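You operate a simulated robot arm through the tools that you are given. There is no shell and no other tool. Be economical: measure what you need, move in short steps, check, and stop when the job is done.

Carry out the task below with a simulated two-armed robot. There is one attempt and no reset: what you move stays moved.

Task
Grease the bearing till the grease pump reads FULL.
Fine: seat it in the cup, lock it, pump, then free the lock; the bearing stays in the cup.
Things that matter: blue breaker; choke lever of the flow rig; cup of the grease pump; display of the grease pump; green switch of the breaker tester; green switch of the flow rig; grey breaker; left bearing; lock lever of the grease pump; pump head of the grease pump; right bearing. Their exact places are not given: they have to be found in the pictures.

Only the result counts: the job must be done as asked and must still hold three seconds after the hand-in. Knocking over, shifting, dropping, spilling or breaking anything else fails it.

Robot
Two 7-joint arms with two-finger parallel grippers on one trunk, on a base that drives. Base frame: it is fixed to the floor where the robot stands at the start and does not move with it; the origin is under the middle of the robot, x ahead of it, y to its left, z up. Readings come in cm, degrees, newtons and seconds.
The left shoulder is at the start at [6.8, 17.4, 120], the right one opposite. With the tool pointing down near the work surface each hand reaches from about 10 to 64 cm from the robot's upright axis, wherever it stands, measured 20 degrees to its own side. Places, roughly: choke lever of the flow rig [60, 10, 90]; cup of the grease pump [60, 0, 90]; display of the grease pump [60, 0, 90]; green switch of the breaker tester [60, -30, 90]; green switch of the flow rig [60, 10, 90]; lock lever of the grease pump [70, -10, 90]; pump head of the grease pump [60, -10, 90]. Payload 3.6 kg a hand.
Tool frame (each hand has its own): the origin (TCP) lies between the finger pads and is the grasp point; the fingertips stand 3 cm ahead of it; z points along the fingers, y is the line along which they close. Largest opening 11 cm; finger width 2, thickness 1; the body of the gripper, 4.8 by 11.2 cm, starts 5.5 cm behind the TCP.
Orientation is that of the tool frame in the base frame, as [roll, pitch, yaw] about the fixed x, y, z axes, in that order (R = Rz(yaw) Ry(pitch) Rx(roll)). With the fingers straight down and closing along the base's y, the tool's x points along the base's -x, its y along +y and its z along -z.

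Tools
- The arms move only by the tool drive_tool. It takes "left_targets", "right_targets" or both (then of equal length, played together; a hand with none holds still); each is a list of rows, each a list of 7 numbers: the turn, a rotation vector about the tool's x, y, z in rad, then the shift along the tool's x, y, z in cm, then the gripper command, from -1 (fully open) to 1 (shut), values between in proportion. In form: [[rx, ry, rz, dx, dy, dz, hand], ...]. A call has 1 to 20 rows; each row shifts and turns the commanded pose from where the row before left it, along the tool's axes as they then stand. Rows are played at 5 a second. More than 5 cm and 8.6 degrees between two rows, or a gripper value outside its range, and nothing of the call is played. A pose out of reach is approached as far as the arm can. The call stops where the force on the tool passes 40 N (or 10 N more than at its start, if that is more) or the arm is blocked; 0.2 s more then pass. Each finger travels about 15.3 cm/s and halts on what it meets, pressing with about 36 N; the grip force reading is that of the motor and also rises with nothing between the fingers. The clock runs only during rows and for 0.2 s after the last one: add rows that do not move to give the fingers time. It gives the time, the measured TCP pose, the force on the tool (base axes), the opening and the grip force at its end, in the units of the frame above (readings bear some noise), with the torque about the TCP (base axes, N m) and any sound that the robot's microphone picked up.
- Cameras (640 x 400 px; columns grow to the right, rows downward): "scene" is now at [15.96, -2.13, 138.15]; the picture's right is [-0.25, -0.97, 0.00], its down [-0.48, 0.12, -0.87] and it looks along [0.84, -0.22, -0.50] (base axes); focal length 254 px, centre (320, 200). "left" rides on the left gripper at [7.2, -1.7, -10.3] in its tool frame; the picture's right is [0.23, 0.97, 0.00], its down [-0.76, 0.18, -0.62] and it looks along [-0.61, 0.14, 0.78] (tool axes); focal length 222 px, centre (320, 200). "right" rides on the right gripper at [7.2, 1.7, -10.3] in its tool frame; the picture's right is [-0.23, 0.97, 0.00], its down [-0.76, -0.18, -0.62] and it looks along [-0.61, -0.14, 0.78] (tool axes); focal length 222 px, centre (320, 200).
- snapshot(camera): a new picture of that camera. It takes no simulated time.
- raise_lower(by): slides the trunk up (or, below 0, down) by that many cm; the arms and the scene camera ride with it, the base frame stays. It gives what a move gives, with no picture.
- roll_base(legs): drives the robot by 1 to 6 legs, each [ahead, left, turn to the left] in cm, cm and degrees, along the robot's own axes; the way and the turn of a leg run together, so that a leg with both is an arc; at most 150 cm and 180 degrees a leg. The arms and the cameras ride along, it lands a little off, and it stops where it bumps. It gives what a move gives.
- turn_head(pan, tilt): turns the head with the scene camera to pan (to the left, within 86 degrees either way) and tilt (down, from -29 to 69), counted from straight ahead of the robot. It gives what a move gives.
- locate(camera, pixels): for up to 12 pixels [column, row] of the newest picture of that camera ("zoom" is the newest enlarged one), the place [x, y, z] in the base frame of the surface seen there, good to about 0.3 cm. It takes no simulated time.
- close_up(camera, box): a new picture of the part [left, top, right, bottom] of that camera's present view, enlarged. It takes no simulated time.
- close_job(): hands the job in; it is judged then, once.

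Go step by step. Measure first, check grasps and placings, and put right what went wrong. The budget is 80 turns and 78 pictures, counting those below and the enlarged ones. Unless the task says otherwise, let go and move clear before handing in, and close with one line.

The tools are called after "Request:" as a command line: name --argument value ..., lists and objects as JSON in quotes. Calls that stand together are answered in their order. drive_tool: Moves the arms, as the interface text tells. Its arguments: {"type":"object","properties":{"left_targets":{"type":"array"},"right_targets":{"type":"array"}},"required":[]} The other tools are called the same way: raise_lower (by) slides the trunk up or down; roll_base (legs) drives the base; turn_head (pan, tilt) turns the head that bears the scene camera; snapshot (camera) takes a picture; locate (camera, pixels) gives the place of the surface under pixels of a picture; close_up (camera, box) takes an enlarged picture of a part of a camera's view; close_job () hands the job in.

At the start:

```text
clock: 0.0
left_position: [51.63, 16.2, 123.51]
left_ee_rot: [180.0, 0.0, 180.0]
left_contact_force: [-0.1, -0.3, 0.6]
left_moment: [0.01, 0.03, 0.0]
left_width: 10.98
left_gripper_force: 0.0
right_position: [32.5, -25.52, 127.0]
right_ee_rot: [-180.0, 0.0, 180.0]
right_contact_force: [-0.8, -0.3, 0.9]
right_moment: [-0.01, 0.01, -0.01]
right_width: 11.01
right_gripper_force: 0.0
trunk travel left (down, up): [-31.6, 44.7]
robot x, y, heading: [0.06, -0.04, 0.1]
head pan, tilt: [-14.4, 29.8]
```

scene: 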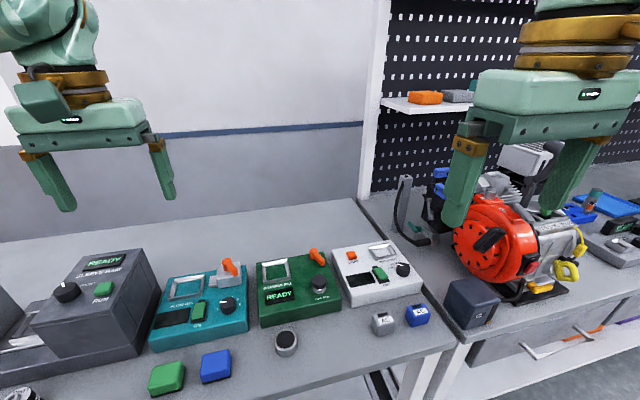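
right: 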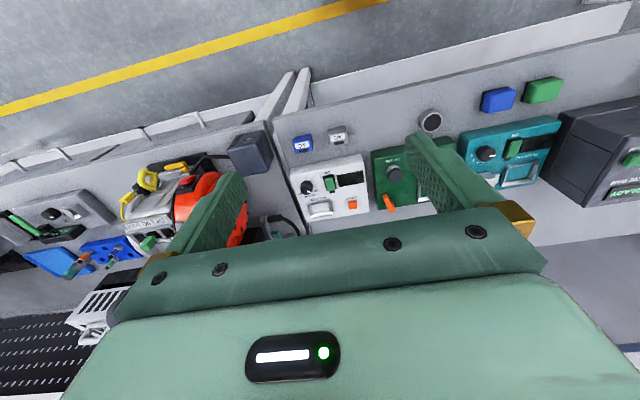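
left: 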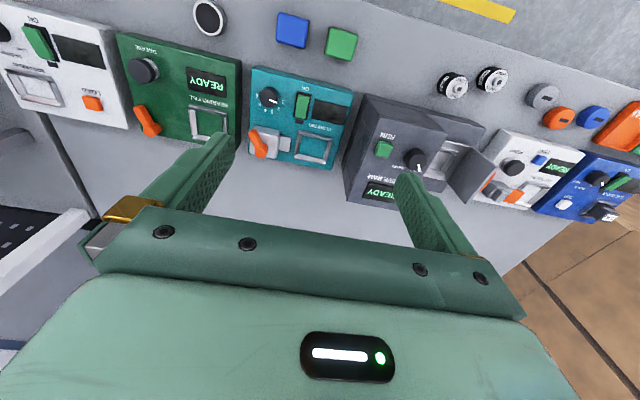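

The green device with the READY display near (290,290) may be the grease pump, with a round part at (286,342) as a possible bearing. I'll enlarge the view to read the labels.

Request:
close_up --camera "scene" --box '[240, 230, 440, 360]'

Request:
close_up --camera "scene" --box '[0, 240, 260, 400]'

Request:
close_up --camera "left" --box '[340, 50, 640, 240]'

```text
3.08 times, centred on (340, 295) of scene
```

zoom: 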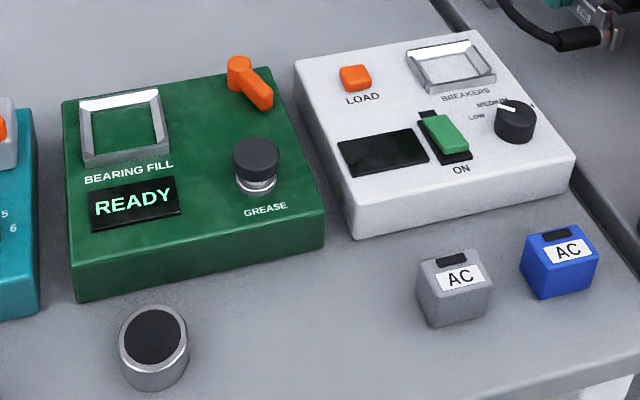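

```text
2.46 times, centred on (130, 320) of scene
```

zoom: 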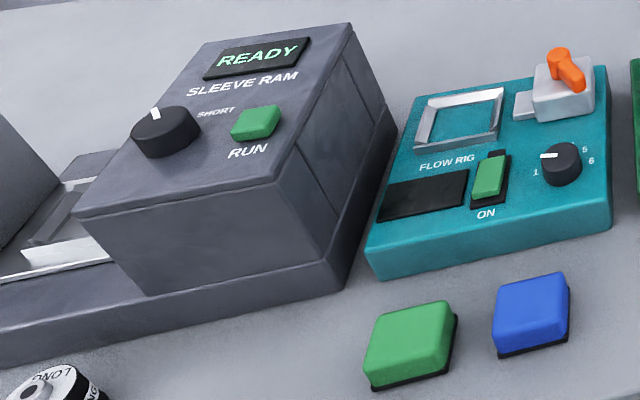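

```text
2.11 times, centred on (490, 145) of left
```

zoom: 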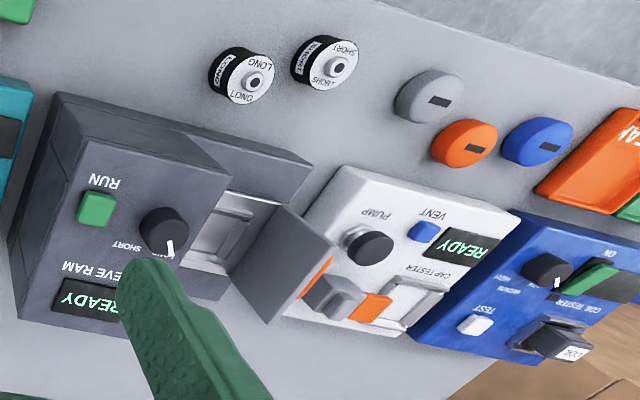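

The green box is the grease pump (cup, GREASE pump head, orange lock lever, READY display), and one bearing is at (286,342). I'll look down closer for the second bearing and measure.

Request:
turn_head --pan 0 --tilt 50

Request:
snapshot --camera "scene"

Request:
close_up --camera "scene" --box '[260, 100, 460, 225]'

```text
clock: 0.8
left_position: [51.54, 16.31, 123.29]
left_ee_rot: [180.0, -0.1, -180.0]
left_contact_force: [-0.5, 0.4, 0.3]
left_moment: [-0.04, -0.01, -0.01]
left_width: 11.0
left_gripper_force: 0.0
right_position: [32.39, -25.44, 127.03]
right_ee_rot: [-179.9, 0.0, 180.0]
right_contact_force: [-0.3, -0.3, -0.8]
right_moment: [0.0, 0.02, 0.0]
right_width: 10.99
right_gripper_force: 0.1
trunk travel left (down, up): [-31.6, 44.7]
robot x, y, heading: [-0.48, 0.17, 0.1]
head pan, tilt: [0.0, 50.0]
```

```text
71 pictures are left
```

scene: 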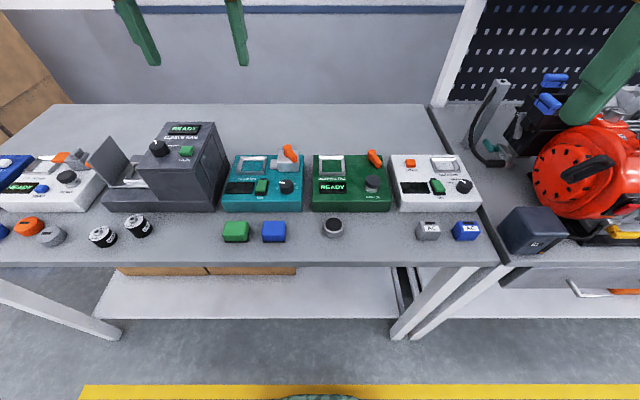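

```text
3.20 times, centred on (360, 162) of scene
```

zoom: 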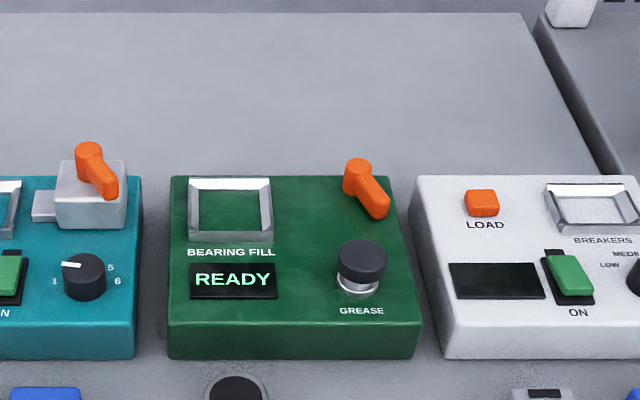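

Only one bearing shows so far, at (333,228). I'll locate the parts and zoom on the bearing.

Request:
locate --camera "zoom" --pixels '[[195, 188], [264, 188], [198, 232], [265, 232], [230, 210], [361, 255], [358, 170], [378, 208], [238, 390], [230, 300], [300, 210]]'

Request:
close_up --camera "scene" --box '[290, 200, 370, 250]'

Request:
locate --camera "scene" --pixels '[[333, 225], [333, 244], [310, 235], [356, 235]]'

```text
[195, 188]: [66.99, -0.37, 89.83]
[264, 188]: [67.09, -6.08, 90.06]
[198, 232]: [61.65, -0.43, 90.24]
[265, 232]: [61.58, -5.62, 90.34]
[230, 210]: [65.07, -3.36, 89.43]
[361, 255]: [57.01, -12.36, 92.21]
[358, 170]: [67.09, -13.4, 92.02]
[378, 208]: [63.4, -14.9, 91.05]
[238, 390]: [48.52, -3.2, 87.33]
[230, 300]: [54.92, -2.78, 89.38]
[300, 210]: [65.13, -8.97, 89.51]
```

```text
8.00 times, centred on (330, 225) of scene
```

zoom: 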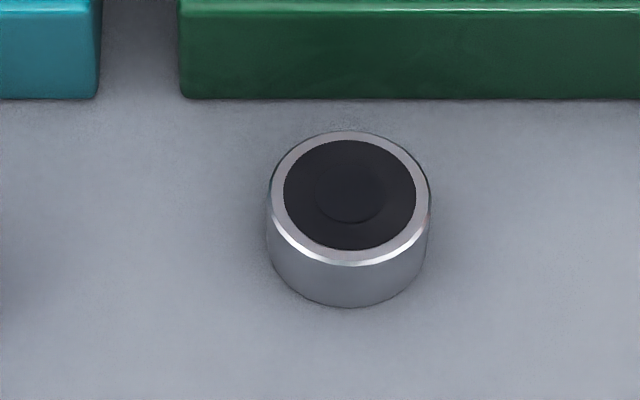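

```text
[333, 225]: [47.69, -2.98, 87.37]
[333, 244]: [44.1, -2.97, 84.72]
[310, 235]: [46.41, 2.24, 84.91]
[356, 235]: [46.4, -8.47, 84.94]
```

The bearing stands upright with its black face on top, at about (47.5,-3), top z 87.4. I'll check its size and look to both sides for another bearing.

Request:
locate --camera "zoom" --pixels '[[272, 195], [427, 195], [350, 135], [350, 258], [350, 195], [350, 302]]'

Request:
turn_head --pan -55 --tilt 35

Request:
snapshot --camera "scene"

Request:
turn_head --pan 55 --tilt 35

Request:
snapshot --camera "scene"

```text
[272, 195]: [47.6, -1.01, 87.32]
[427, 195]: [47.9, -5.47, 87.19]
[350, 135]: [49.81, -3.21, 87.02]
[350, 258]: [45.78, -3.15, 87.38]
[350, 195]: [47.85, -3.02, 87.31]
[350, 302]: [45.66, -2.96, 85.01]
```

```text
clock: 2.1
left_position: [51.59, 16.37, 123.45]
left_ee_rot: [180.0, -0.1, -180.0]
left_contact_force: [0.2, -0.8, -0.6]
left_moment: [-0.01, -0.01, 0.04]
left_width: 10.98
left_gripper_force: 0.1
right_position: [32.3, -25.42, 126.97]
right_ee_rot: [180.0, 0.0, -179.9]
right_contact_force: [0.1, -0.6, 0.6]
right_moment: [0.01, -0.01, -0.01]
right_width: 11.02
right_gripper_force: 0.0
trunk travel left (down, up): [-31.6, 44.7]
robot x, y, heading: [-0.15, -0.02, -0.0]
head pan, tilt: [-55.0, 35.0]
```

```text
68 pictures are left
```

scene: 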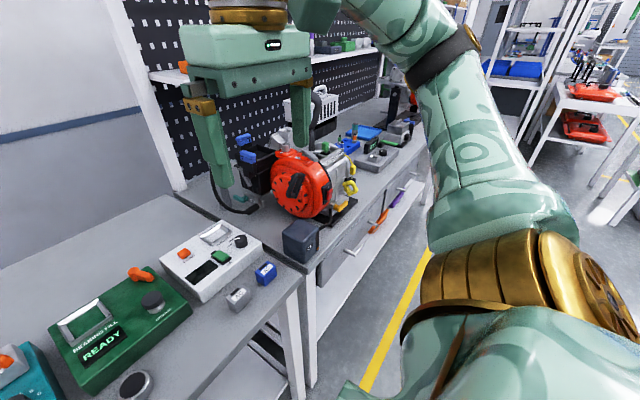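

```text
clock: 4.0
left_position: [51.62, 16.41, 123.48]
left_ee_rot: [179.9, -0.2, -179.9]
left_contact_force: [0.0, 0.3, 0.4]
left_moment: [0.01, 0.01, -0.01]
left_width: 11.0
left_gripper_force: 0.1
right_position: [32.46, -25.47, 126.94]
right_ee_rot: [180.0, 0.1, -179.9]
right_contact_force: [0.1, -0.9, 0.0]
right_moment: [-0.02, -0.03, 0.0]
right_width: 11.02
right_gripper_force: 0.0
trunk travel left (down, up): [-31.6, 44.7]
robot x, y, heading: [0.11, 0.18, -0.1]
head pan, tilt: [55.0, 35.0]
```

```text
67 pictures are left
```

scene: 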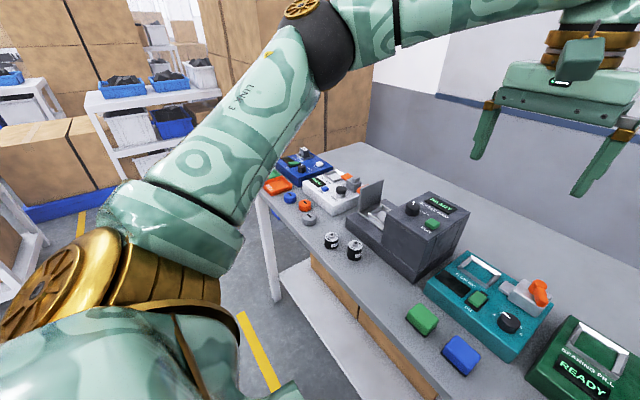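

Only one bearing is on the benches, centred at about (47.8,-3.1), 4.5 cm wide and 2.5 cm tall. The cup and lever are far out at x 64–67, so I'll drive a little closer first.

Request:
roll_base --legs '[[10, 0, 0]]'

Request:
turn_head --pan -5 --tilt 58

Request:
snapshot --camera "scene"

```text
clock: 5.1
left_position: [61.8, 16.35, 123.47]
left_ee_rot: [-180.0, -0.1, -179.8]
left_contact_force: [0.7, 0.1, 0.1]
left_moment: [0.03, 0.02, 0.0]
left_width: 10.99
left_gripper_force: 0.0
right_position: [42.5, -25.46, 126.99]
right_ee_rot: [-180.0, -0.1, -179.9]
right_contact_force: [0.4, 0.2, -0.1]
right_moment: [0.02, 0.02, 0.02]
right_width: 10.97
right_gripper_force: 0.1
trunk travel left (down, up): [-31.6, 44.7]
robot x, y, heading: [9.94, -0.12, -0.2]
head pan, tilt: [55.0, 35.0]
```

```text
clock: 6.4
left_position: [61.65, 16.3, 123.47]
left_ee_rot: [180.0, 0.0, -179.9]
left_contact_force: [0.0, 0.4, 0.4]
left_moment: [0.02, 0.01, -0.01]
left_width: 11.01
left_gripper_force: 0.1
right_position: [42.38, -25.44, 127.0]
right_ee_rot: [179.9, 0.0, -180.0]
right_contact_force: [-0.7, 0.0, -0.6]
right_moment: [-0.01, 0.04, -0.02]
right_width: 10.99
right_gripper_force: 0.1
trunk travel left (down, up): [-31.6, 44.7]
robot x, y, heading: [10.16, -0.18, 0.1]
head pan, tilt: [-5.0, 58.0]
```

```text
66 pictures are left
```

scene: 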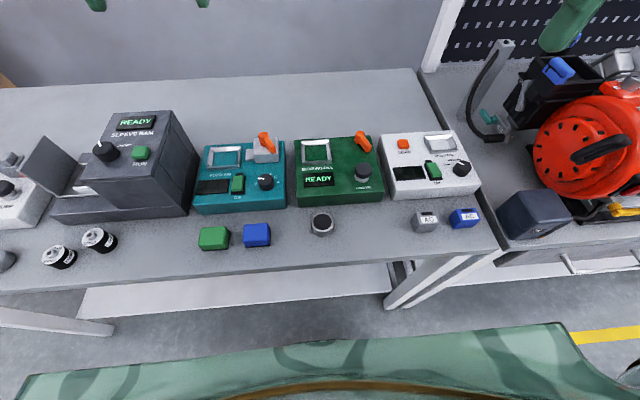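

The view is clear. I'll bring the right hand above the bearing, open.

Request:
drive_tool --right_targets '[[0, 0, 0, -1.1, 4.46, 0, -1], [0, 0, 0, -1.1, 4.46, 0, -1], [0, 0, 0, -1.1, 4.46, 0, -1], [0, 0, 0, -1, 4.46, 0, -1], [0, 0, 0, -1, 4.46, 0, -1], [0, 0, 0, 0, 0, 4.5, -1], [0, 0, 0, 0, 0, 4.5, -1], [0, 0, 0, 0, 0, 4.5, -1], [0, 0, 0, 0, 0, 4.5, -1], [0, 0, 0, 0, 0, 4.5, -1], [0, 0, 0, 0, 0, 4.5, -1], [0, 0, 0, 0, 0, 0, -1], [0, 0, 0, 0, 0, 0, -1]]'

Request:
snapshot --camera "right"

Request:
close_up --camera "scene" --box '[270, 115, 430, 215]'

```text
clock: 9.2
left_position: [61.64, 16.34, 123.37]
left_ee_rot: [180.0, -0.1, -179.9]
left_contact_force: [-0.1, -0.6, 0.2]
left_moment: [0.0, 0.01, 0.0]
left_width: 11.01
left_gripper_force: 0.0
right_position: [47.62, -3.22, 100.07]
right_ee_rot: [180.0, -0.1, -179.9]
right_contact_force: [-0.2, -0.7, -0.1]
right_moment: [0.0, -0.02, 0.01]
right_width: 10.98
right_gripper_force: 0.1
trunk travel left (down, up): [-31.6, 44.7]
robot x, y, heading: [10.08, 0.53, 0.0]
head pan, tilt: [-5.0, 58.0]
```

```text
65 pictures are left
```

right: 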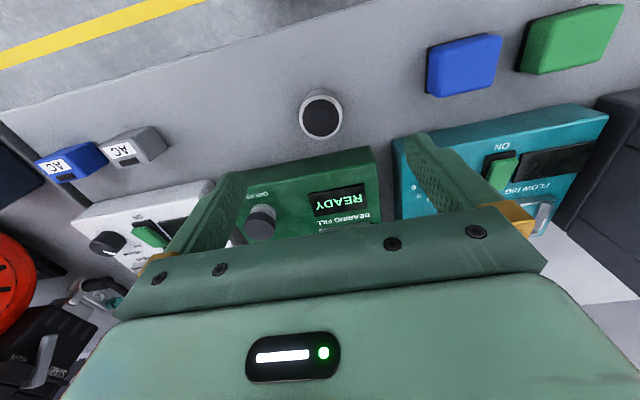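

```text
4.00 times, centred on (350, 165) of scene
```

zoom: 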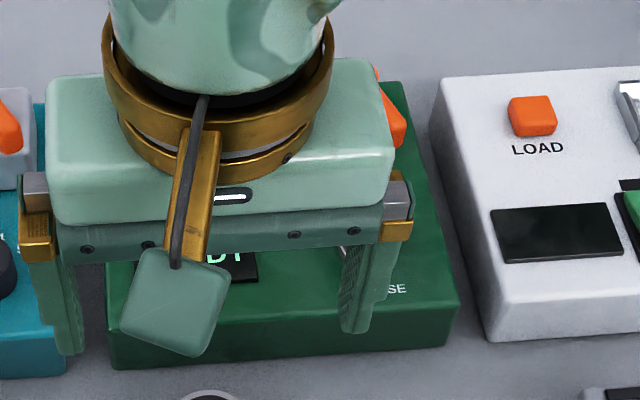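

The bearing appears at (321,115) in the right camera. I'll check its centre from here.

Request:
locate --camera "right" --pixels '[[321, 115], [300, 112], [343, 112], [322, 92], [322, 138], [370, 130]]'

```text
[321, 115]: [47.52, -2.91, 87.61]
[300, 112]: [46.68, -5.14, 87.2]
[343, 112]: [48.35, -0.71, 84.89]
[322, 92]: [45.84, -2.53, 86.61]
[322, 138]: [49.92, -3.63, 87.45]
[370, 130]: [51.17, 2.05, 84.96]
```

The centre is confirmed at about (47.7,-3.1). I'll descend to TCP z 89.1, so the fingertips overlap only the top 1.2 cm and clear the cup rim later, then close.

Request:
drive_tool --right_targets '[[0, 0, 0, -0.1, 0.1, 4, -1], [0, 0, 0, 0, 0, 4, -1], [0, 0, 0, 0, 0, 2.9, -1], [0, 0, 0, 0, 0, 0, -1], [0, 0, 0, 0, 0, 0, 0], [0, 0, 0, 0, 0, 0, 0.2], [0, 0, 0, 0, 0, 0, 0.5], [0, 0, 0, 0, 0, 0, 0.5], [0, 0, 0, 0, 0, 0, 0.5]]'

Request:
snapshot --camera "right"

```text
clock: 11.2
left_position: [61.54, 16.42, 123.61]
left_ee_rot: [-179.9, -0.2, -179.9]
left_contact_force: [-0.2, 0.9, -0.2]
left_moment: [0.01, -0.02, -0.01]
left_width: 11.0
left_gripper_force: 0.0
right_position: [47.8, -3.11, 89.2]
right_ee_rot: [180.0, 0.1, -179.9]
right_contact_force: [0.7, -0.1, -0.6]
right_moment: [-0.02, 0.01, -0.02]
right_width: 4.48
right_gripper_force: 36.0
trunk travel left (down, up): [-31.6, 44.7]
robot x, y, heading: [10.2, 0.12, 0.0]
head pan, tilt: [-5.0, 58.0]
```

```text
63 pictures are left
```

right: 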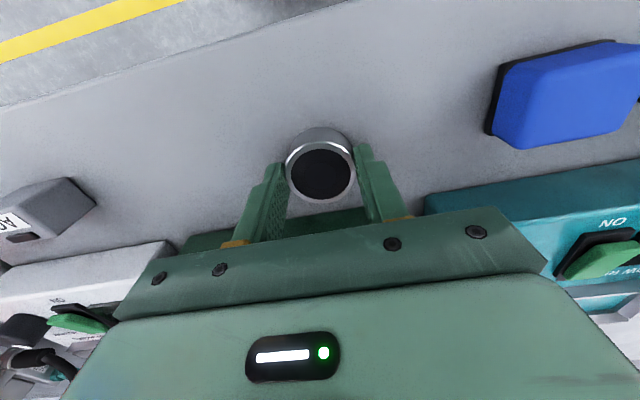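

The bearing is gripped (4.48 cm). I'll lift it and measure the cup with the left camera.

Request:
drive_tool --right_targets '[[0, 0, 0, 0, 0, -4, 0.5], [0, 0, 0, 0, 0, -4, 0.5], [0, 0, 0, 0, 0, -4, 0.5], [0, 0, 0, 0, 0, 0, 0.5]]'

Request:
snapshot --camera "left"

Request:
snapshot --camera "right"

```text
clock: 12.2
left_position: [61.7, 16.34, 123.4]
left_ee_rot: [179.9, -0.1, -179.9]
left_contact_force: [-0.2, -0.2, 0.4]
left_moment: [-0.03, -0.03, 0.0]
left_width: 11.04
left_gripper_force: 0.0
right_position: [48.06, -3.12, 101.07]
right_ee_rot: [-179.9, -0.2, -179.9]
right_contact_force: [-0.2, 0.3, 0.0]
right_moment: [-0.01, -0.01, 0.02]
right_width: 4.44
right_gripper_force: 36.2
trunk travel left (down, up): [-31.6, 44.7]
robot x, y, heading: [9.68, 0.08, -0.3]
head pan, tilt: [-5.0, 58.0]
```

```text
62 pictures are left
```

left: 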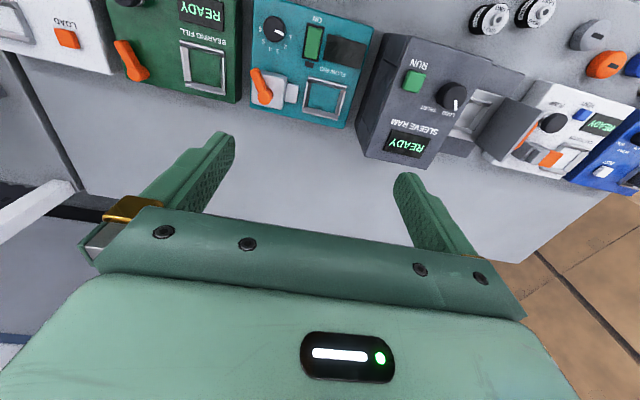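

```text
61 pictures are left
```

right: 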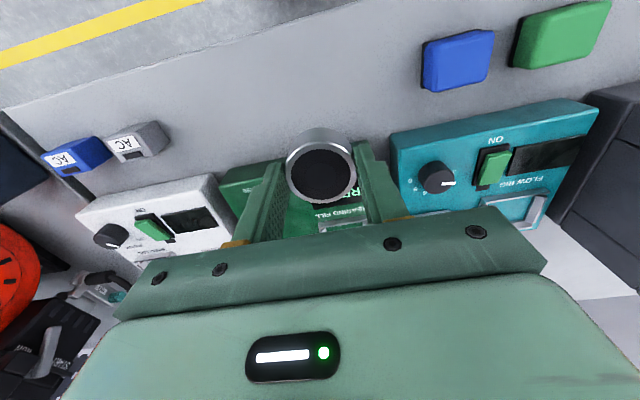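

The cup shows at (204,65) in the left camera. I'll enlarge it and read its corners.

Request:
close_up --camera "left" --box '[100, 0, 260, 110]'

```text
3.64 times, centred on (180, 55) of left
```

zoom: 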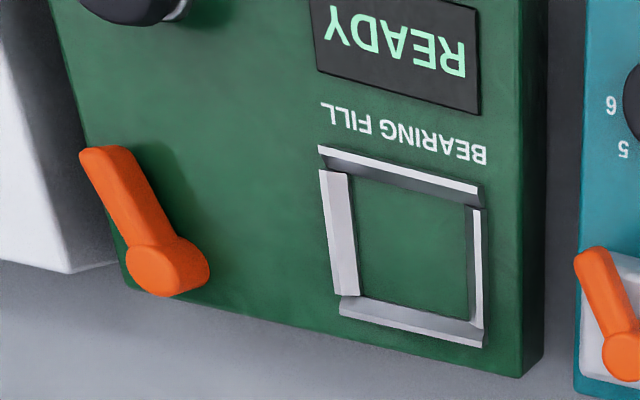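

The cup has bevelled walls. I'll read their inner and outer edges, the floor, and the lever.

Request:
locate --camera "zoom" --pixels '[[400, 165], [410, 188], [412, 302], [410, 325], [326, 220], [352, 240], [470, 260], [481, 270], [410, 240], [165, 255], [105, 160], [270, 200]]'

```text
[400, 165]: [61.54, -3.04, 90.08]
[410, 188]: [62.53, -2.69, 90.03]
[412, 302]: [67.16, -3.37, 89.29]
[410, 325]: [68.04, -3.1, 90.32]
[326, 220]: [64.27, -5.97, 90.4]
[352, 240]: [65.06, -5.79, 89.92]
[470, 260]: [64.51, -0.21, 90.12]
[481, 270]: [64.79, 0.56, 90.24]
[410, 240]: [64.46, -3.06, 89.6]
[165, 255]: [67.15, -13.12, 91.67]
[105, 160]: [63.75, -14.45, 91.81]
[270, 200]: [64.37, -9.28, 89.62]
```

The cup centre is about (64.5,-3.0) with the floor at z 89.5. I'll carry the bearing above it and check alignment.

Request:
drive_tool --right_targets '[[0, 0, 0, -4.1, 0, 0, 0.5], [0, 0, 0, -4.1, 0, 0, 0.5], [0, 0, 0, -4.1, 0, 0, 0.5], [0, 0, 0, -4.2, 0.1, 0, 0.5], [0, 0, 0, 0, 0, 3, 0.5], [0, 0, 0, 0, 0, 0, 0.5], [0, 0, 0, 0, 0, 0, 0.5]]'

Request:
snapshot --camera "right"

Request:
close_up --camera "left" --box '[100, 0, 260, 110]'

```text
clock: 13.8
left_position: [61.65, 16.33, 123.42]
left_ee_rot: [180.0, -0.2, -179.9]
left_contact_force: [0.6, 0.4, 0.1]
left_moment: [-0.05, 0.0, 0.02]
left_width: 11.0
left_gripper_force: 0.0
right_position: [64.43, -3.21, 97.89]
right_ee_rot: [180.0, 0.0, -180.0]
right_contact_force: [0.6, -0.1, -1.1]
right_moment: [0.02, -0.02, 0.02]
right_width: 4.45
right_gripper_force: 36.7
trunk travel left (down, up): [-31.6, 44.7]
robot x, y, heading: [10.01, 0.24, -0.1]
head pan, tilt: [-5.0, 58.0]
```

```text
59 pictures are left
```

right: 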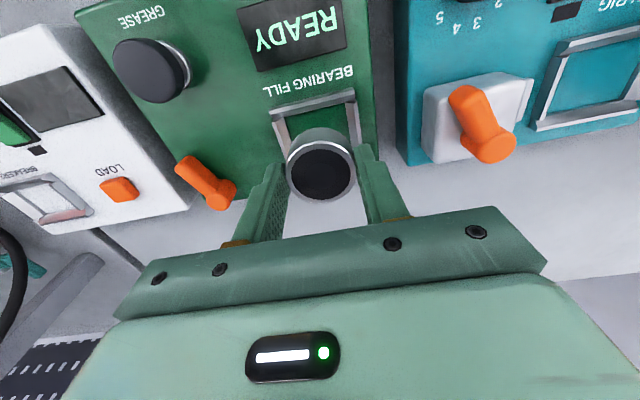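

```text
3.64 times, centred on (180, 55) of left
```

zoom: 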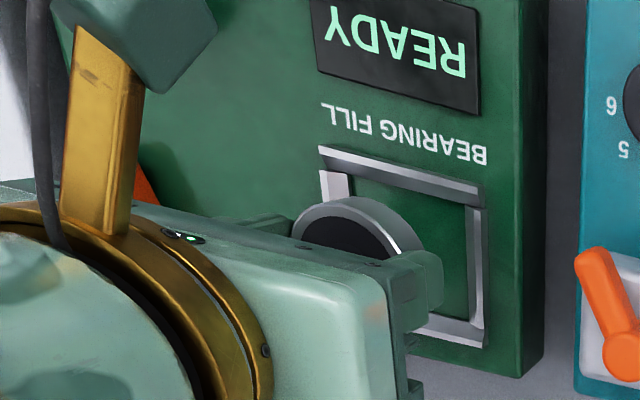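

The bearing hovers above the cup. I'll compare bearing and cup positions from the right camera.

Request:
close_up --camera "right" --box '[250, 80, 390, 210]'

Request:
locate --camera "right" --pixels '[[321, 172], [277, 130], [354, 120], [312, 98], [316, 104], [288, 168], [355, 172]]'

```text
3.08 times, centred on (320, 145) of right
```

zoom: 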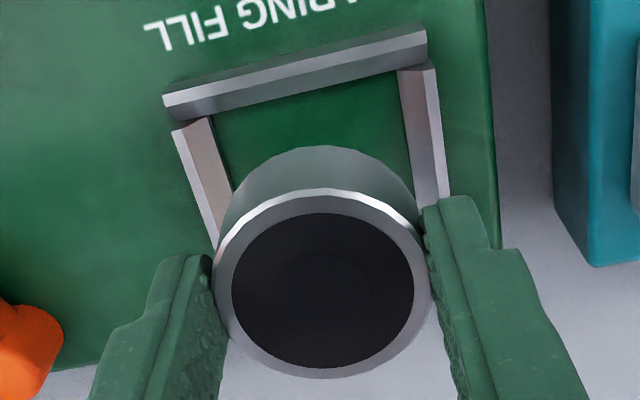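

```text
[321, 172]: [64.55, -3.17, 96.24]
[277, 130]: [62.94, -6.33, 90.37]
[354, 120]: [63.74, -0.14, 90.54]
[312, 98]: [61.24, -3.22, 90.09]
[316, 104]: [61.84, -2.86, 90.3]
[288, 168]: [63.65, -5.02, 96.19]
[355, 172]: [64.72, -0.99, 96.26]
```

I'll read the wall edges in the enlarged picture to get the cup's centre.

Request:
locate --camera "zoom" --pixels '[[182, 140], [195, 170], [210, 140], [228, 190], [406, 120], [418, 175], [430, 80], [440, 150], [290, 65], [295, 85], [295, 100], [325, 285]]'

```text
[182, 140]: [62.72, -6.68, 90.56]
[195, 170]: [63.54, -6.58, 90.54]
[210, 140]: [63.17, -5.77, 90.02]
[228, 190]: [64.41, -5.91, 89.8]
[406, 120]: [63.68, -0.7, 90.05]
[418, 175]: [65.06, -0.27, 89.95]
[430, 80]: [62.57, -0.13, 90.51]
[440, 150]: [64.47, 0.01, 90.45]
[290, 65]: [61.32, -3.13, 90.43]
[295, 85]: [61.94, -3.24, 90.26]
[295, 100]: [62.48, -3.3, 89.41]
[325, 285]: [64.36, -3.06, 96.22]
```

The cup centre is about (64.65,-3.15), so I'll shift 0.2 forward, lower about 4 cm and check the contact force.

Request:
drive_tool --right_targets '[[0, 0, 0, -0.2, 0, 2, 0.5], [0, 0, 0, 0, 0, 1.2, 0.5], [0, 0, 0, 0, 0, 0.6, 0.5], [0, 0, 0, 0, 0, 0.3, 0.5], [0, 0, 0, 0, 0, 0, 0.5]]'

Request:
close_up --camera "right" --box '[250, 80, 390, 210]'

```text
clock: 15.0
left_position: [61.64, 16.2, 123.47]
left_ee_rot: [180.0, 0.0, -179.8]
left_contact_force: [0.3, -0.5, 0.1]
left_moment: [-0.02, -0.03, 0.01]
left_width: 10.97
left_gripper_force: 0.1
right_position: [64.58, -2.88, 94.02]
right_ee_rot: [180.0, 0.0, -179.9]
right_contact_force: [0.6, 0.4, -0.5]
right_moment: [-0.03, -0.02, -0.02]
right_width: 4.44
right_gripper_force: 35.4
trunk travel left (down, up): [-31.6, 44.7]
robot x, y, heading: [9.86, 0.03, -0.2]
head pan, tilt: [-5.0, 58.0]
```

```text
3.08 times, centred on (320, 145) of right
```

zoom: 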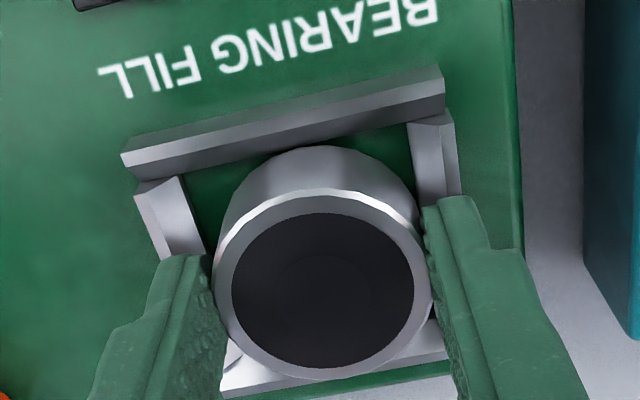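

It looks aligned front to back but a little towards the right-hand wall in the picture (+y). I'll shift -0.2 in y, lower until contact, and look.

Request:
drive_tool --right_targets '[[0, 0, 0, 0, -0.2, 0.2, 0.5], [0, 0, 0, 0, 0, 0.2, 0.5], [0, 0, 0, 0, 0, 0, 0.5]]'

Request:
close_up --camera "right" --box '[250, 80, 390, 210]'

```text
clock: 15.8
left_position: [61.61, 16.38, 123.53]
left_ee_rot: [180.0, 0.0, -179.9]
left_contact_force: [0.2, 0.8, -1.1]
left_moment: [-0.02, -0.02, -0.02]
left_width: 11.03
left_gripper_force: 0.0
right_position: [64.52, -3.18, 93.65]
right_ee_rot: [179.9, 0.1, 180.0]
right_contact_force: [1.9, -0.5, 9.8]
right_moment: [-0.03, 0.01, -0.01]
right_width: 4.47
right_gripper_force: 36.3
trunk travel left (down, up): [-31.6, 44.7]
robot x, y, heading: [9.98, -0.54, 0.3]
head pan, tilt: [-5.0, 58.0]
```

```text
3.08 times, centred on (320, 145) of right
```

zoom: 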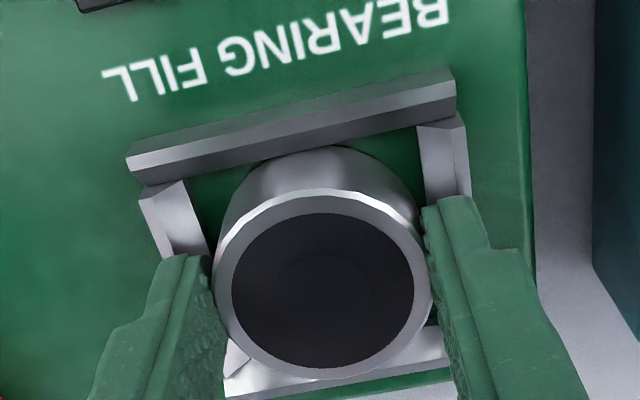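

Force 9.8 N up at z 93.65 matches the bearing on the cup floor. I'll open and rise clear.

Request:
drive_tool --right_targets '[[0, 0, 0, 0, 0, -0.1, 0.5], [0, 0, 0, 0, 0, 0, -0.2], [0, 0, 0, 0, 0, 0, -0.2], [0, 0, 0, 0, 0, -2, -0.2], [0, 0, 0, 0, 0, -4, -0.2], [0, 0, 0, 0, 0, -4, -0.2], [0, 0, 0, 0, 0, 0, -0.2]]'

Request:
snapshot --camera "right"

Request:
close_up --camera "left" --box '[100, 0, 260, 110]'

```text
clock: 17.4
left_position: [61.6, 16.32, 123.48]
left_ee_rot: [-180.0, 0.0, -179.9]
left_contact_force: [0.8, 0.0, -0.9]
left_moment: [-0.01, 0.0, 0.01]
left_width: 11.0
left_gripper_force: 0.2
right_position: [64.35, -3.2, 103.63]
right_ee_rot: [-179.9, 0.0, 180.0]
right_contact_force: [-0.2, 0.5, -0.7]
right_moment: [-0.01, 0.01, 0.0]
right_width: 6.6
right_gripper_force: 0.0
trunk travel left (down, up): [-31.6, 44.7]
robot x, y, heading: [9.87, 0.07, -0.2]
head pan, tilt: [-5.0, 58.0]
```

```text
54 pictures are left
```

right: 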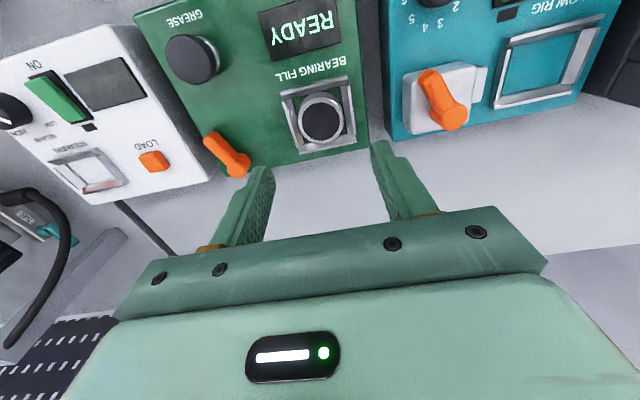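

```text
3.64 times, centred on (180, 55) of left
```

zoom: 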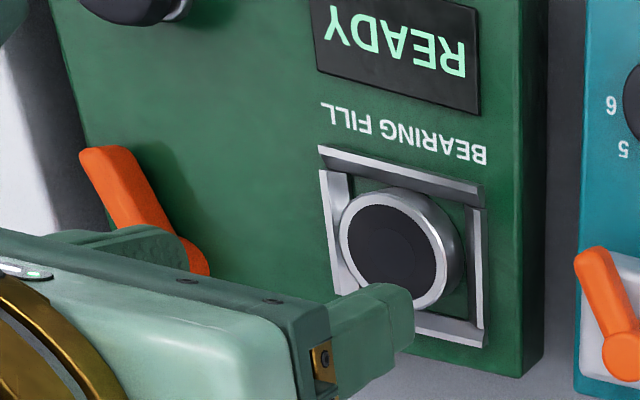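

The bearing sits in the cup. I'll check it's level and measure the lever accurately.

Request:
close_up --camera "right" --box '[190, 60, 370, 190]'

```text
3.08 times, centred on (280, 125) of right
```

zoom: 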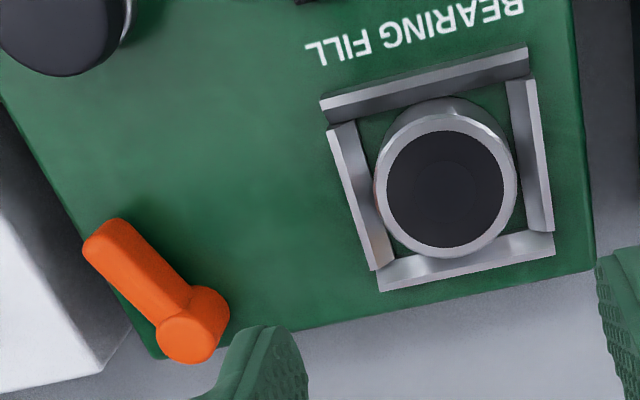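

Request:
locate --camera "zoom" --pixels '[[390, 190], [505, 190], [445, 125], [450, 235], [445, 185], [188, 335], [200, 300], [145, 280], [100, 245], [130, 240], [100, 270], [60, 40]]'

```text
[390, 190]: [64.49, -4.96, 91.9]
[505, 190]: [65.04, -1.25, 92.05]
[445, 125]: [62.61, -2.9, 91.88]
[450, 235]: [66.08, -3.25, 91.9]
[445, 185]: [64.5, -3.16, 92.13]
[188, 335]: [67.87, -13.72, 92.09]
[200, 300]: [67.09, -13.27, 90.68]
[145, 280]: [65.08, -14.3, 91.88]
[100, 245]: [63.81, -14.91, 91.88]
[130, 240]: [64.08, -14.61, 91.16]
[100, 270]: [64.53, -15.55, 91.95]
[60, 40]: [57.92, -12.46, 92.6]
```

The bearing is level (z about 91.95 all round) and centred. The lever hub is at (67.5,-13.5) with its handle end at (63.9,-15). I'll straddle the handle with the fingers about 3.4 cm apart.

Request:
drive_tool --right_targets '[[0, 0, 0, 0, -4, 0, 0.1], [0, 0, 0, 0, -4, 0, 0.38], [0, 0, 0, 0, -3.6, 0, 0.38], [0, 0, 0, 0, 0, 3.5, 0.38], [0, 0, 0, 0, 0, 3, 0.38], [0, 0, 0, 0, 0, 0, 0.38], [0, 0, 0, 0, 0, 0, 0.38]]'

Request:
snapshot --camera "right"

```text
clock: 19.0
left_position: [61.57, 16.42, 123.51]
left_ee_rot: [-180.0, 0.0, -179.9]
left_contact_force: [-0.6, -0.6, -0.4]
left_moment: [0.03, 0.01, -0.01]
left_width: 11.02
left_gripper_force: 0.1
right_position: [64.42, -14.72, 97.36]
right_ee_rot: [-180.0, 0.0, 179.9]
right_contact_force: [0.5, 0.0, 0.7]
right_moment: [-0.01, -0.01, 0.02]
right_width: 3.41
right_gripper_force: 0.1
trunk travel left (down, up): [-31.6, 44.7]
robot x, y, heading: [10.17, -0.03, 0.1]
head pan, tilt: [-5.0, 58.0]
```

```text
51 pictures are left
```

right: 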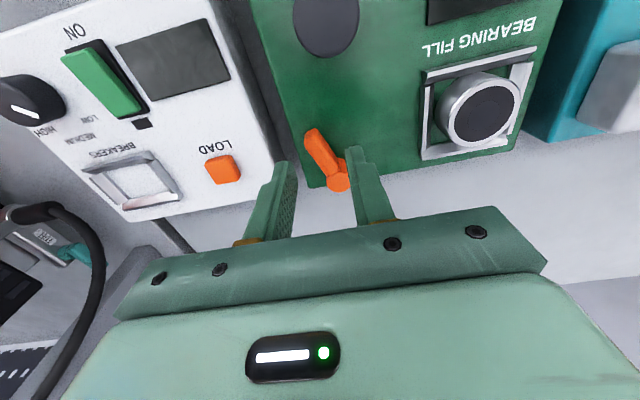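

The fingers straddle the handle in y. I'll go down 3.9 cm to tip height 90.5.

Request:
drive_tool --right_targets '[[0, 0, 0, 0, -0.1, 2, 0.38], [0, 0, 0, 0, 0, 1, 0.38], [0, 0, 0, 0, 0, 0.9, 0.38], [0, 0, 0, 0, 0, 0, 0.38]]'

Request:
snapshot --camera "right"

Request:
close_up --camera "left" --box '[80, 0, 240, 110]'

```text
clock: 20.0
left_position: [61.58, 16.36, 123.54]
left_ee_rot: [180.0, -0.1, -179.9]
left_contact_force: [0.2, 0.0, 0.1]
left_moment: [-0.03, -0.02, 0.01]
left_width: 11.01
left_gripper_force: 0.1
right_position: [64.44, -14.77, 93.31]
right_ee_rot: [-179.9, 0.0, -180.0]
right_contact_force: [0.5, 0.3, -0.7]
right_moment: [0.0, -0.01, -0.01]
right_width: 3.41
right_gripper_force: 0.1
trunk travel left (down, up): [-31.6, 44.7]
robot x, y, heading: [10.03, -0.1, -0.1]
head pan, tilt: [-5.0, 58.0]
```

```text
50 pictures are left
```

right: 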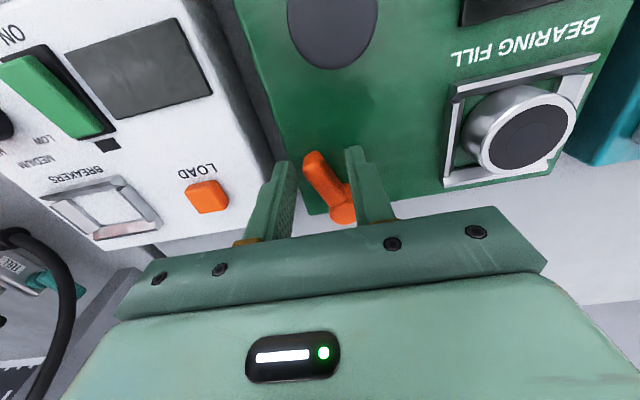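

```text
3.64 times, centred on (160, 55) of left
```

zoom: 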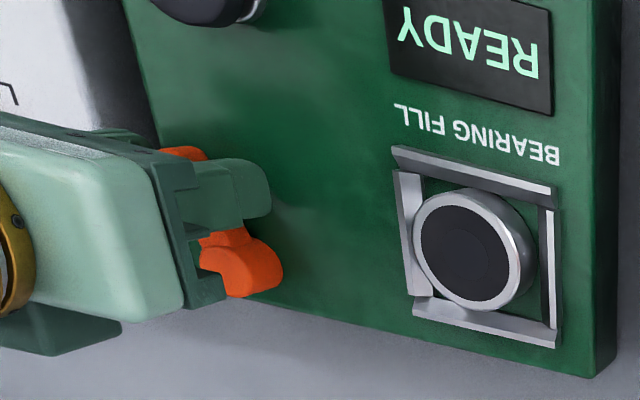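

The handle is between the fingers with no contact. I'll push towards +y gently and watch for force.

Request:
drive_tool --right_targets '[[0, 0, 0, 0, 0.5, 0, 0.38], [0, 0, 0, 0, 0.5, 0, 0.38], [0, 0, 0, 0, 0.5, 0, 0.38], [0, 0, 0, 0, 0.5, 0, 0.38], [0, 0, 0, 0, 0.5, 0, 0.38], [0, 0, 0, 0, 0, 0, 0.38]]'

Request:
snapshot --camera "right"

```text
clock: 21.4
left_position: [61.66, 16.33, 123.47]
left_ee_rot: [180.0, -0.1, -179.9]
left_contact_force: [-0.1, -0.7, 0.2]
left_moment: [0.0, 0.0, -0.03]
left_width: 11.01
left_gripper_force: 0.1
right_position: [64.38, -12.32, 93.24]
right_ee_rot: [179.9, 0.1, -180.0]
right_contact_force: [0.4, 0.3, 0.0]
right_moment: [0.0, -0.04, -0.01]
right_width: 3.42
right_gripper_force: 0.1
trunk travel left (down, up): [-31.6, 44.7]
robot x, y, heading: [9.97, 0.3, 0.2]
head pan, tilt: [-5.0, 58.0]
```

```text
48 pictures are left
```

right: 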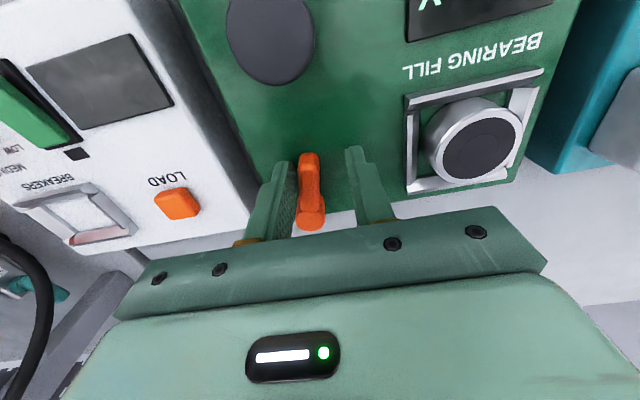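

The handle follows easily and now points straight to the front. I'll continue the push along the arc.

Request:
drive_tool --right_targets '[[0, 0, 0, -0.1, 0.5, 0, 0.38], [0, 0, 0, -0.2, 0.5, 0, 0.38], [0, 0, 0, -0.2, 0.5, 0, 0.38], [0, 0, 0, -0.2, 0.5, 0, 0.38], [0, 0, 0, -0.2, 0.3, 0, 0.38], [0, 0, 0, 0, 0, 0, 0.38]]'

Request:
snapshot --camera "right"

```text
clock: 22.9
left_position: [61.35, 15.94, 123.62]
left_ee_rot: [179.9, 0.1, 179.9]
left_contact_force: [0.4, -0.1, -0.4]
left_moment: [-0.02, -0.01, 0.02]
left_width: 10.99
left_gripper_force: 0.0
right_position: [64.71, -10.73, 93.17]
right_ee_rot: [-179.7, -0.7, 179.3]
right_contact_force: [-15.0, -17.1, 8.4]
right_moment: [-0.22, 0.31, -0.47]
right_width: 4.29
right_gripper_force: 8.8
trunk travel left (down, up): [-31.6, 44.7]
robot x, y, heading: [9.93, -0.54, -0.4]
head pan, tilt: [-5.0, 58.0]
stopped in row 6 (right hand): the force on the tool passed its limit at 41 N (the readings are from after the stop); the commanded pose is now the measured one
```

```text
47 pictures are left
```

right: 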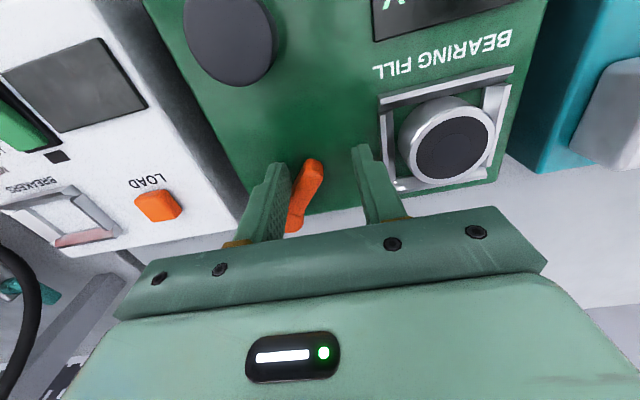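

Force rose as the lever tilted about 25–30° to the left, which is likely its end stop. I'll back off slightly and look at the lever and display.

Request:
drive_tool --right_targets '[[0, 0, 0, 0.2, -0.4, 0, 0.38], [0, 0, 0, 0, -0.2, 0, 0.38], [0, 0, 0, 0, 0, -3, 0.38], [0, 0, 0, 0, 0, -4, 0.38], [0, 0, 0, 0, 0, -4, 0.38], [0, 0, 0, 4, 0, 0, 0.38], [0, 0, 0, 0, 0, 0, 0.38]]'

Request:
snapshot --camera "right"

Request:
close_up --camera "left" --box '[80, 0, 240, 110]'

```text
clock: 24.5
left_position: [61.64, 16.32, 123.32]
left_ee_rot: [-179.9, -0.2, 180.0]
left_contact_force: [-0.8, -0.4, 0.2]
left_moment: [-0.01, -0.01, 0.01]
left_width: 11.01
left_gripper_force: 0.1
right_position: [61.06, -10.5, 104.08]
right_ee_rot: [-179.8, -0.5, 179.7]
right_contact_force: [-0.4, 0.1, -0.6]
right_moment: [-0.01, -0.03, -0.03]
right_width: 3.44
right_gripper_force: 0.0
trunk travel left (down, up): [-31.6, 44.7]
robot x, y, heading: [10.09, 0.09, -0.2]
head pan, tilt: [-5.0, 58.0]
```

```text
46 pictures are left
```

right: 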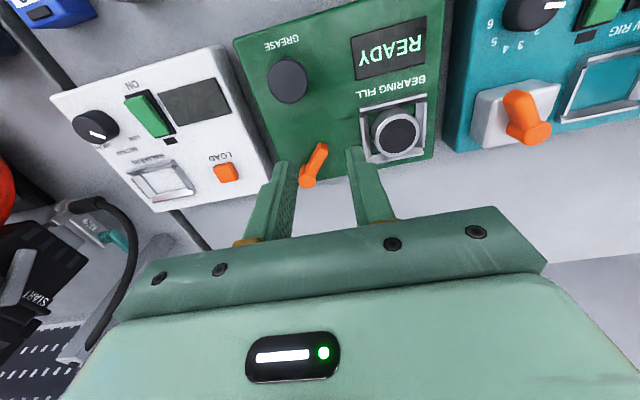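

```text
3.64 times, centred on (160, 55) of left
```

zoom: 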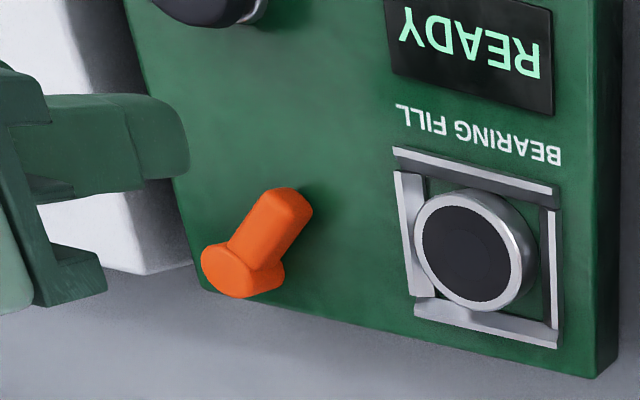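

The lever now leans towards the cup. I'll measure its angle to see whether it reached a stop.

Request:
locate --camera "zoom" --pixels '[[225, 270], [290, 205], [255, 240], [205, 10]]'

Request:
close_up --camera "right" --box '[230, 20, 430, 200]'

```text
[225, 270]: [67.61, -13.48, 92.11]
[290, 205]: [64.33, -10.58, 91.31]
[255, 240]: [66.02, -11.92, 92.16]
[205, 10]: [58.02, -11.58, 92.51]
```

```text
2.22 times, centred on (330, 110) of right
```

zoom: 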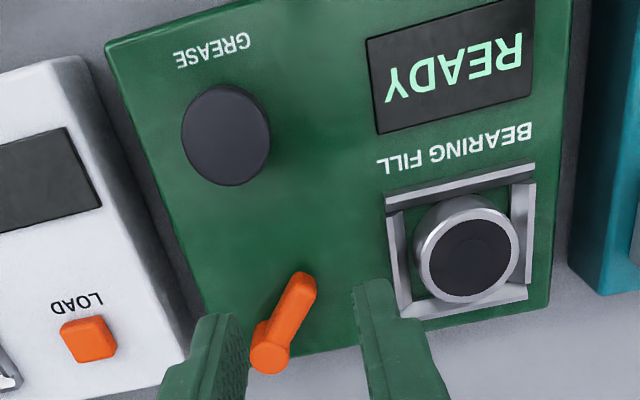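

The lever has turned from about -23° to about +41°, a 64° throw. To be sure it's at the stop before pumping, I'll push once more squarely with closed fingers.

Request:
drive_tool --right_targets '[[0, 0, 0, -2.4, -2.7, 0, 1], [0, 0, 0, 0, 0, 4, 1], [0, 0, 0, 0, 0, 4, 1], [0, 0, 0, 0, 0, 2.7, 1], [0, 0, 0, 0, 0, 0, 1], [0, 0, 0, -0.2, 0.22, 0, 1], [0, 0, 0, -0.2, 0.22, 0, 1], [0, 0, 0, -0.2, 0.22, 0, 1], [0, 0, 0, -0.2, 0.22, 0, 1], [0, 0, 0, -0.2, 0.22, 0, 1], [0, 0, 0, -0.2, 0.22, 0, 1], [0, 0, 0, -0.2, 0.22, 0, 1], [0, 0, 0, 0, 0, 0, 1]]'

Request:
close_up --camera "left" --box '[80, 0, 240, 110]'

Request:
snapshot --camera "right"

```text
clock: 27.0
left_position: [61.43, 15.91, 123.63]
left_ee_rot: [179.9, 0.0, 179.8]
left_contact_force: [0.5, 1.2, -0.4]
left_moment: [-0.02, 0.02, 0.01]
left_width: 10.99
left_gripper_force: 0.0
right_position: [63.87, -12.86, 93.35]
right_ee_rot: [-179.4, -1.1, 179.0]
right_contact_force: [-16.7, -14.8, 12.9]
right_moment: [-0.1, 0.14, 0.03]
right_width: 0.0
right_gripper_force: 36.5
trunk travel left (down, up): [-31.6, 44.7]
robot x, y, heading: [9.75, -0.01, -0.2]
head pan, tilt: [-5.0, 58.0]
stopped in row 12 (right hand): the force on the tool passed its limit at 43 N (the readings are from after the stop); the commanded pose is now the measured one
```

```text
3.64 times, centred on (160, 55) of left
```

zoom: 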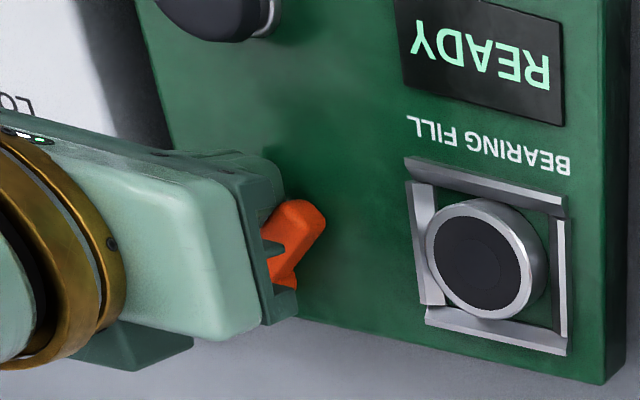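

```text
42 pictures are left
```

right: 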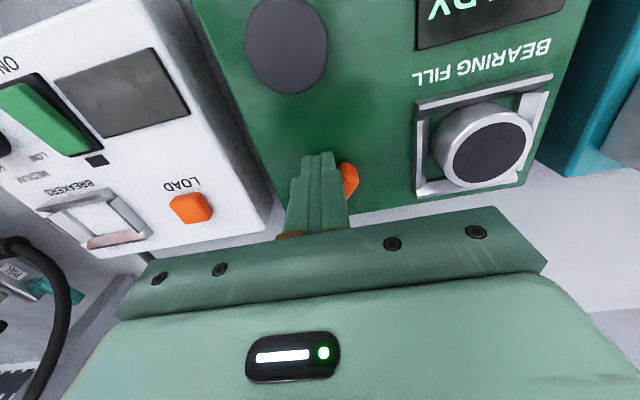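

The lever doesn't move any further, so it's at its stop and locked. I'll lift and go above the pump head.

Request:
drive_tool --right_targets '[[0, 0, 0, 0.4, -0.4, 0, 1], [0, 0, 0, 0, 0, -4, 1], [0, 0, 0, 0, 0, -4, 1], [0, 0, 0, 3, 0.6, 0, 1], [0, 0, 0, 3, 0.5, 0, 1], [0, 0, 0, 0, 0, 0, 1], [0, 0, 0, 0, 0, 0, 1]]'

Request:
snapshot --camera "right"

Request:
snapshot --camera "left"

```text
clock: 28.6
left_position: [61.61, 16.16, 123.46]
left_ee_rot: [180.0, -0.1, 180.0]
left_contact_force: [1.1, 0.6, -0.4]
left_moment: [-0.02, 0.0, 0.03]
left_width: 10.99
left_gripper_force: 0.1
right_position: [58.01, -11.68, 101.19]
right_ee_rot: [-179.5, -1.0, 179.3]
right_contact_force: [0.0, 0.6, -0.7]
right_moment: [0.0, 0.01, -0.01]
right_width: 0.01
right_gripper_force: 36.0
trunk travel left (down, up): [-31.6, 44.7]
robot x, y, heading: [10.17, 0.26, 0.0]
head pan, tilt: [-5.0, 58.0]
```

```text
41 pictures are left
```

right: 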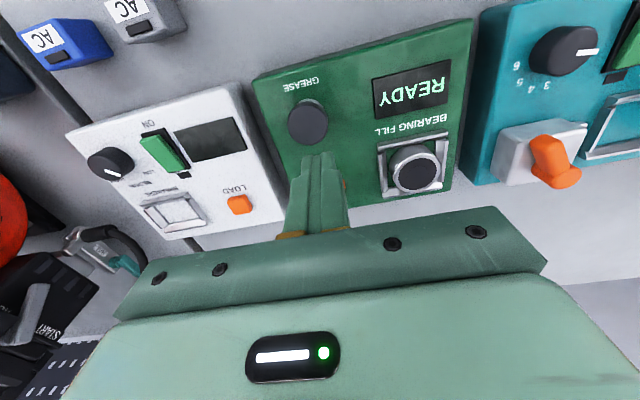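

```text
40 pictures are left
```

left: 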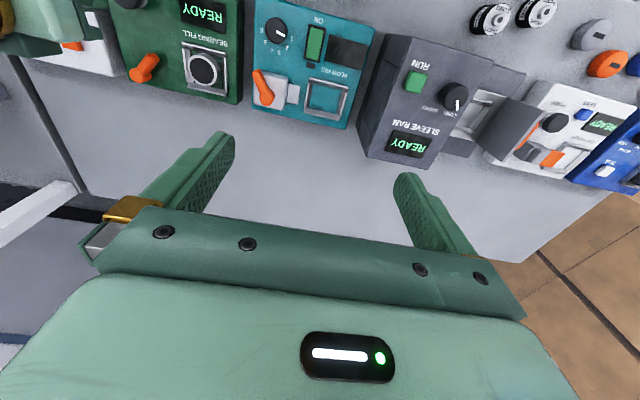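

The pump head shows at (308,122) in the right camera. I'll read its centre and height.

Request:
locate --camera "right" --pixels '[[308, 118], [291, 120], [325, 120], [308, 102], [308, 136]]'

```text
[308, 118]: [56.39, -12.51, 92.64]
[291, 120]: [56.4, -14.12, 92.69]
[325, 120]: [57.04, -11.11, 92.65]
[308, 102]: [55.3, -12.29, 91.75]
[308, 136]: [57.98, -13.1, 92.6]
```

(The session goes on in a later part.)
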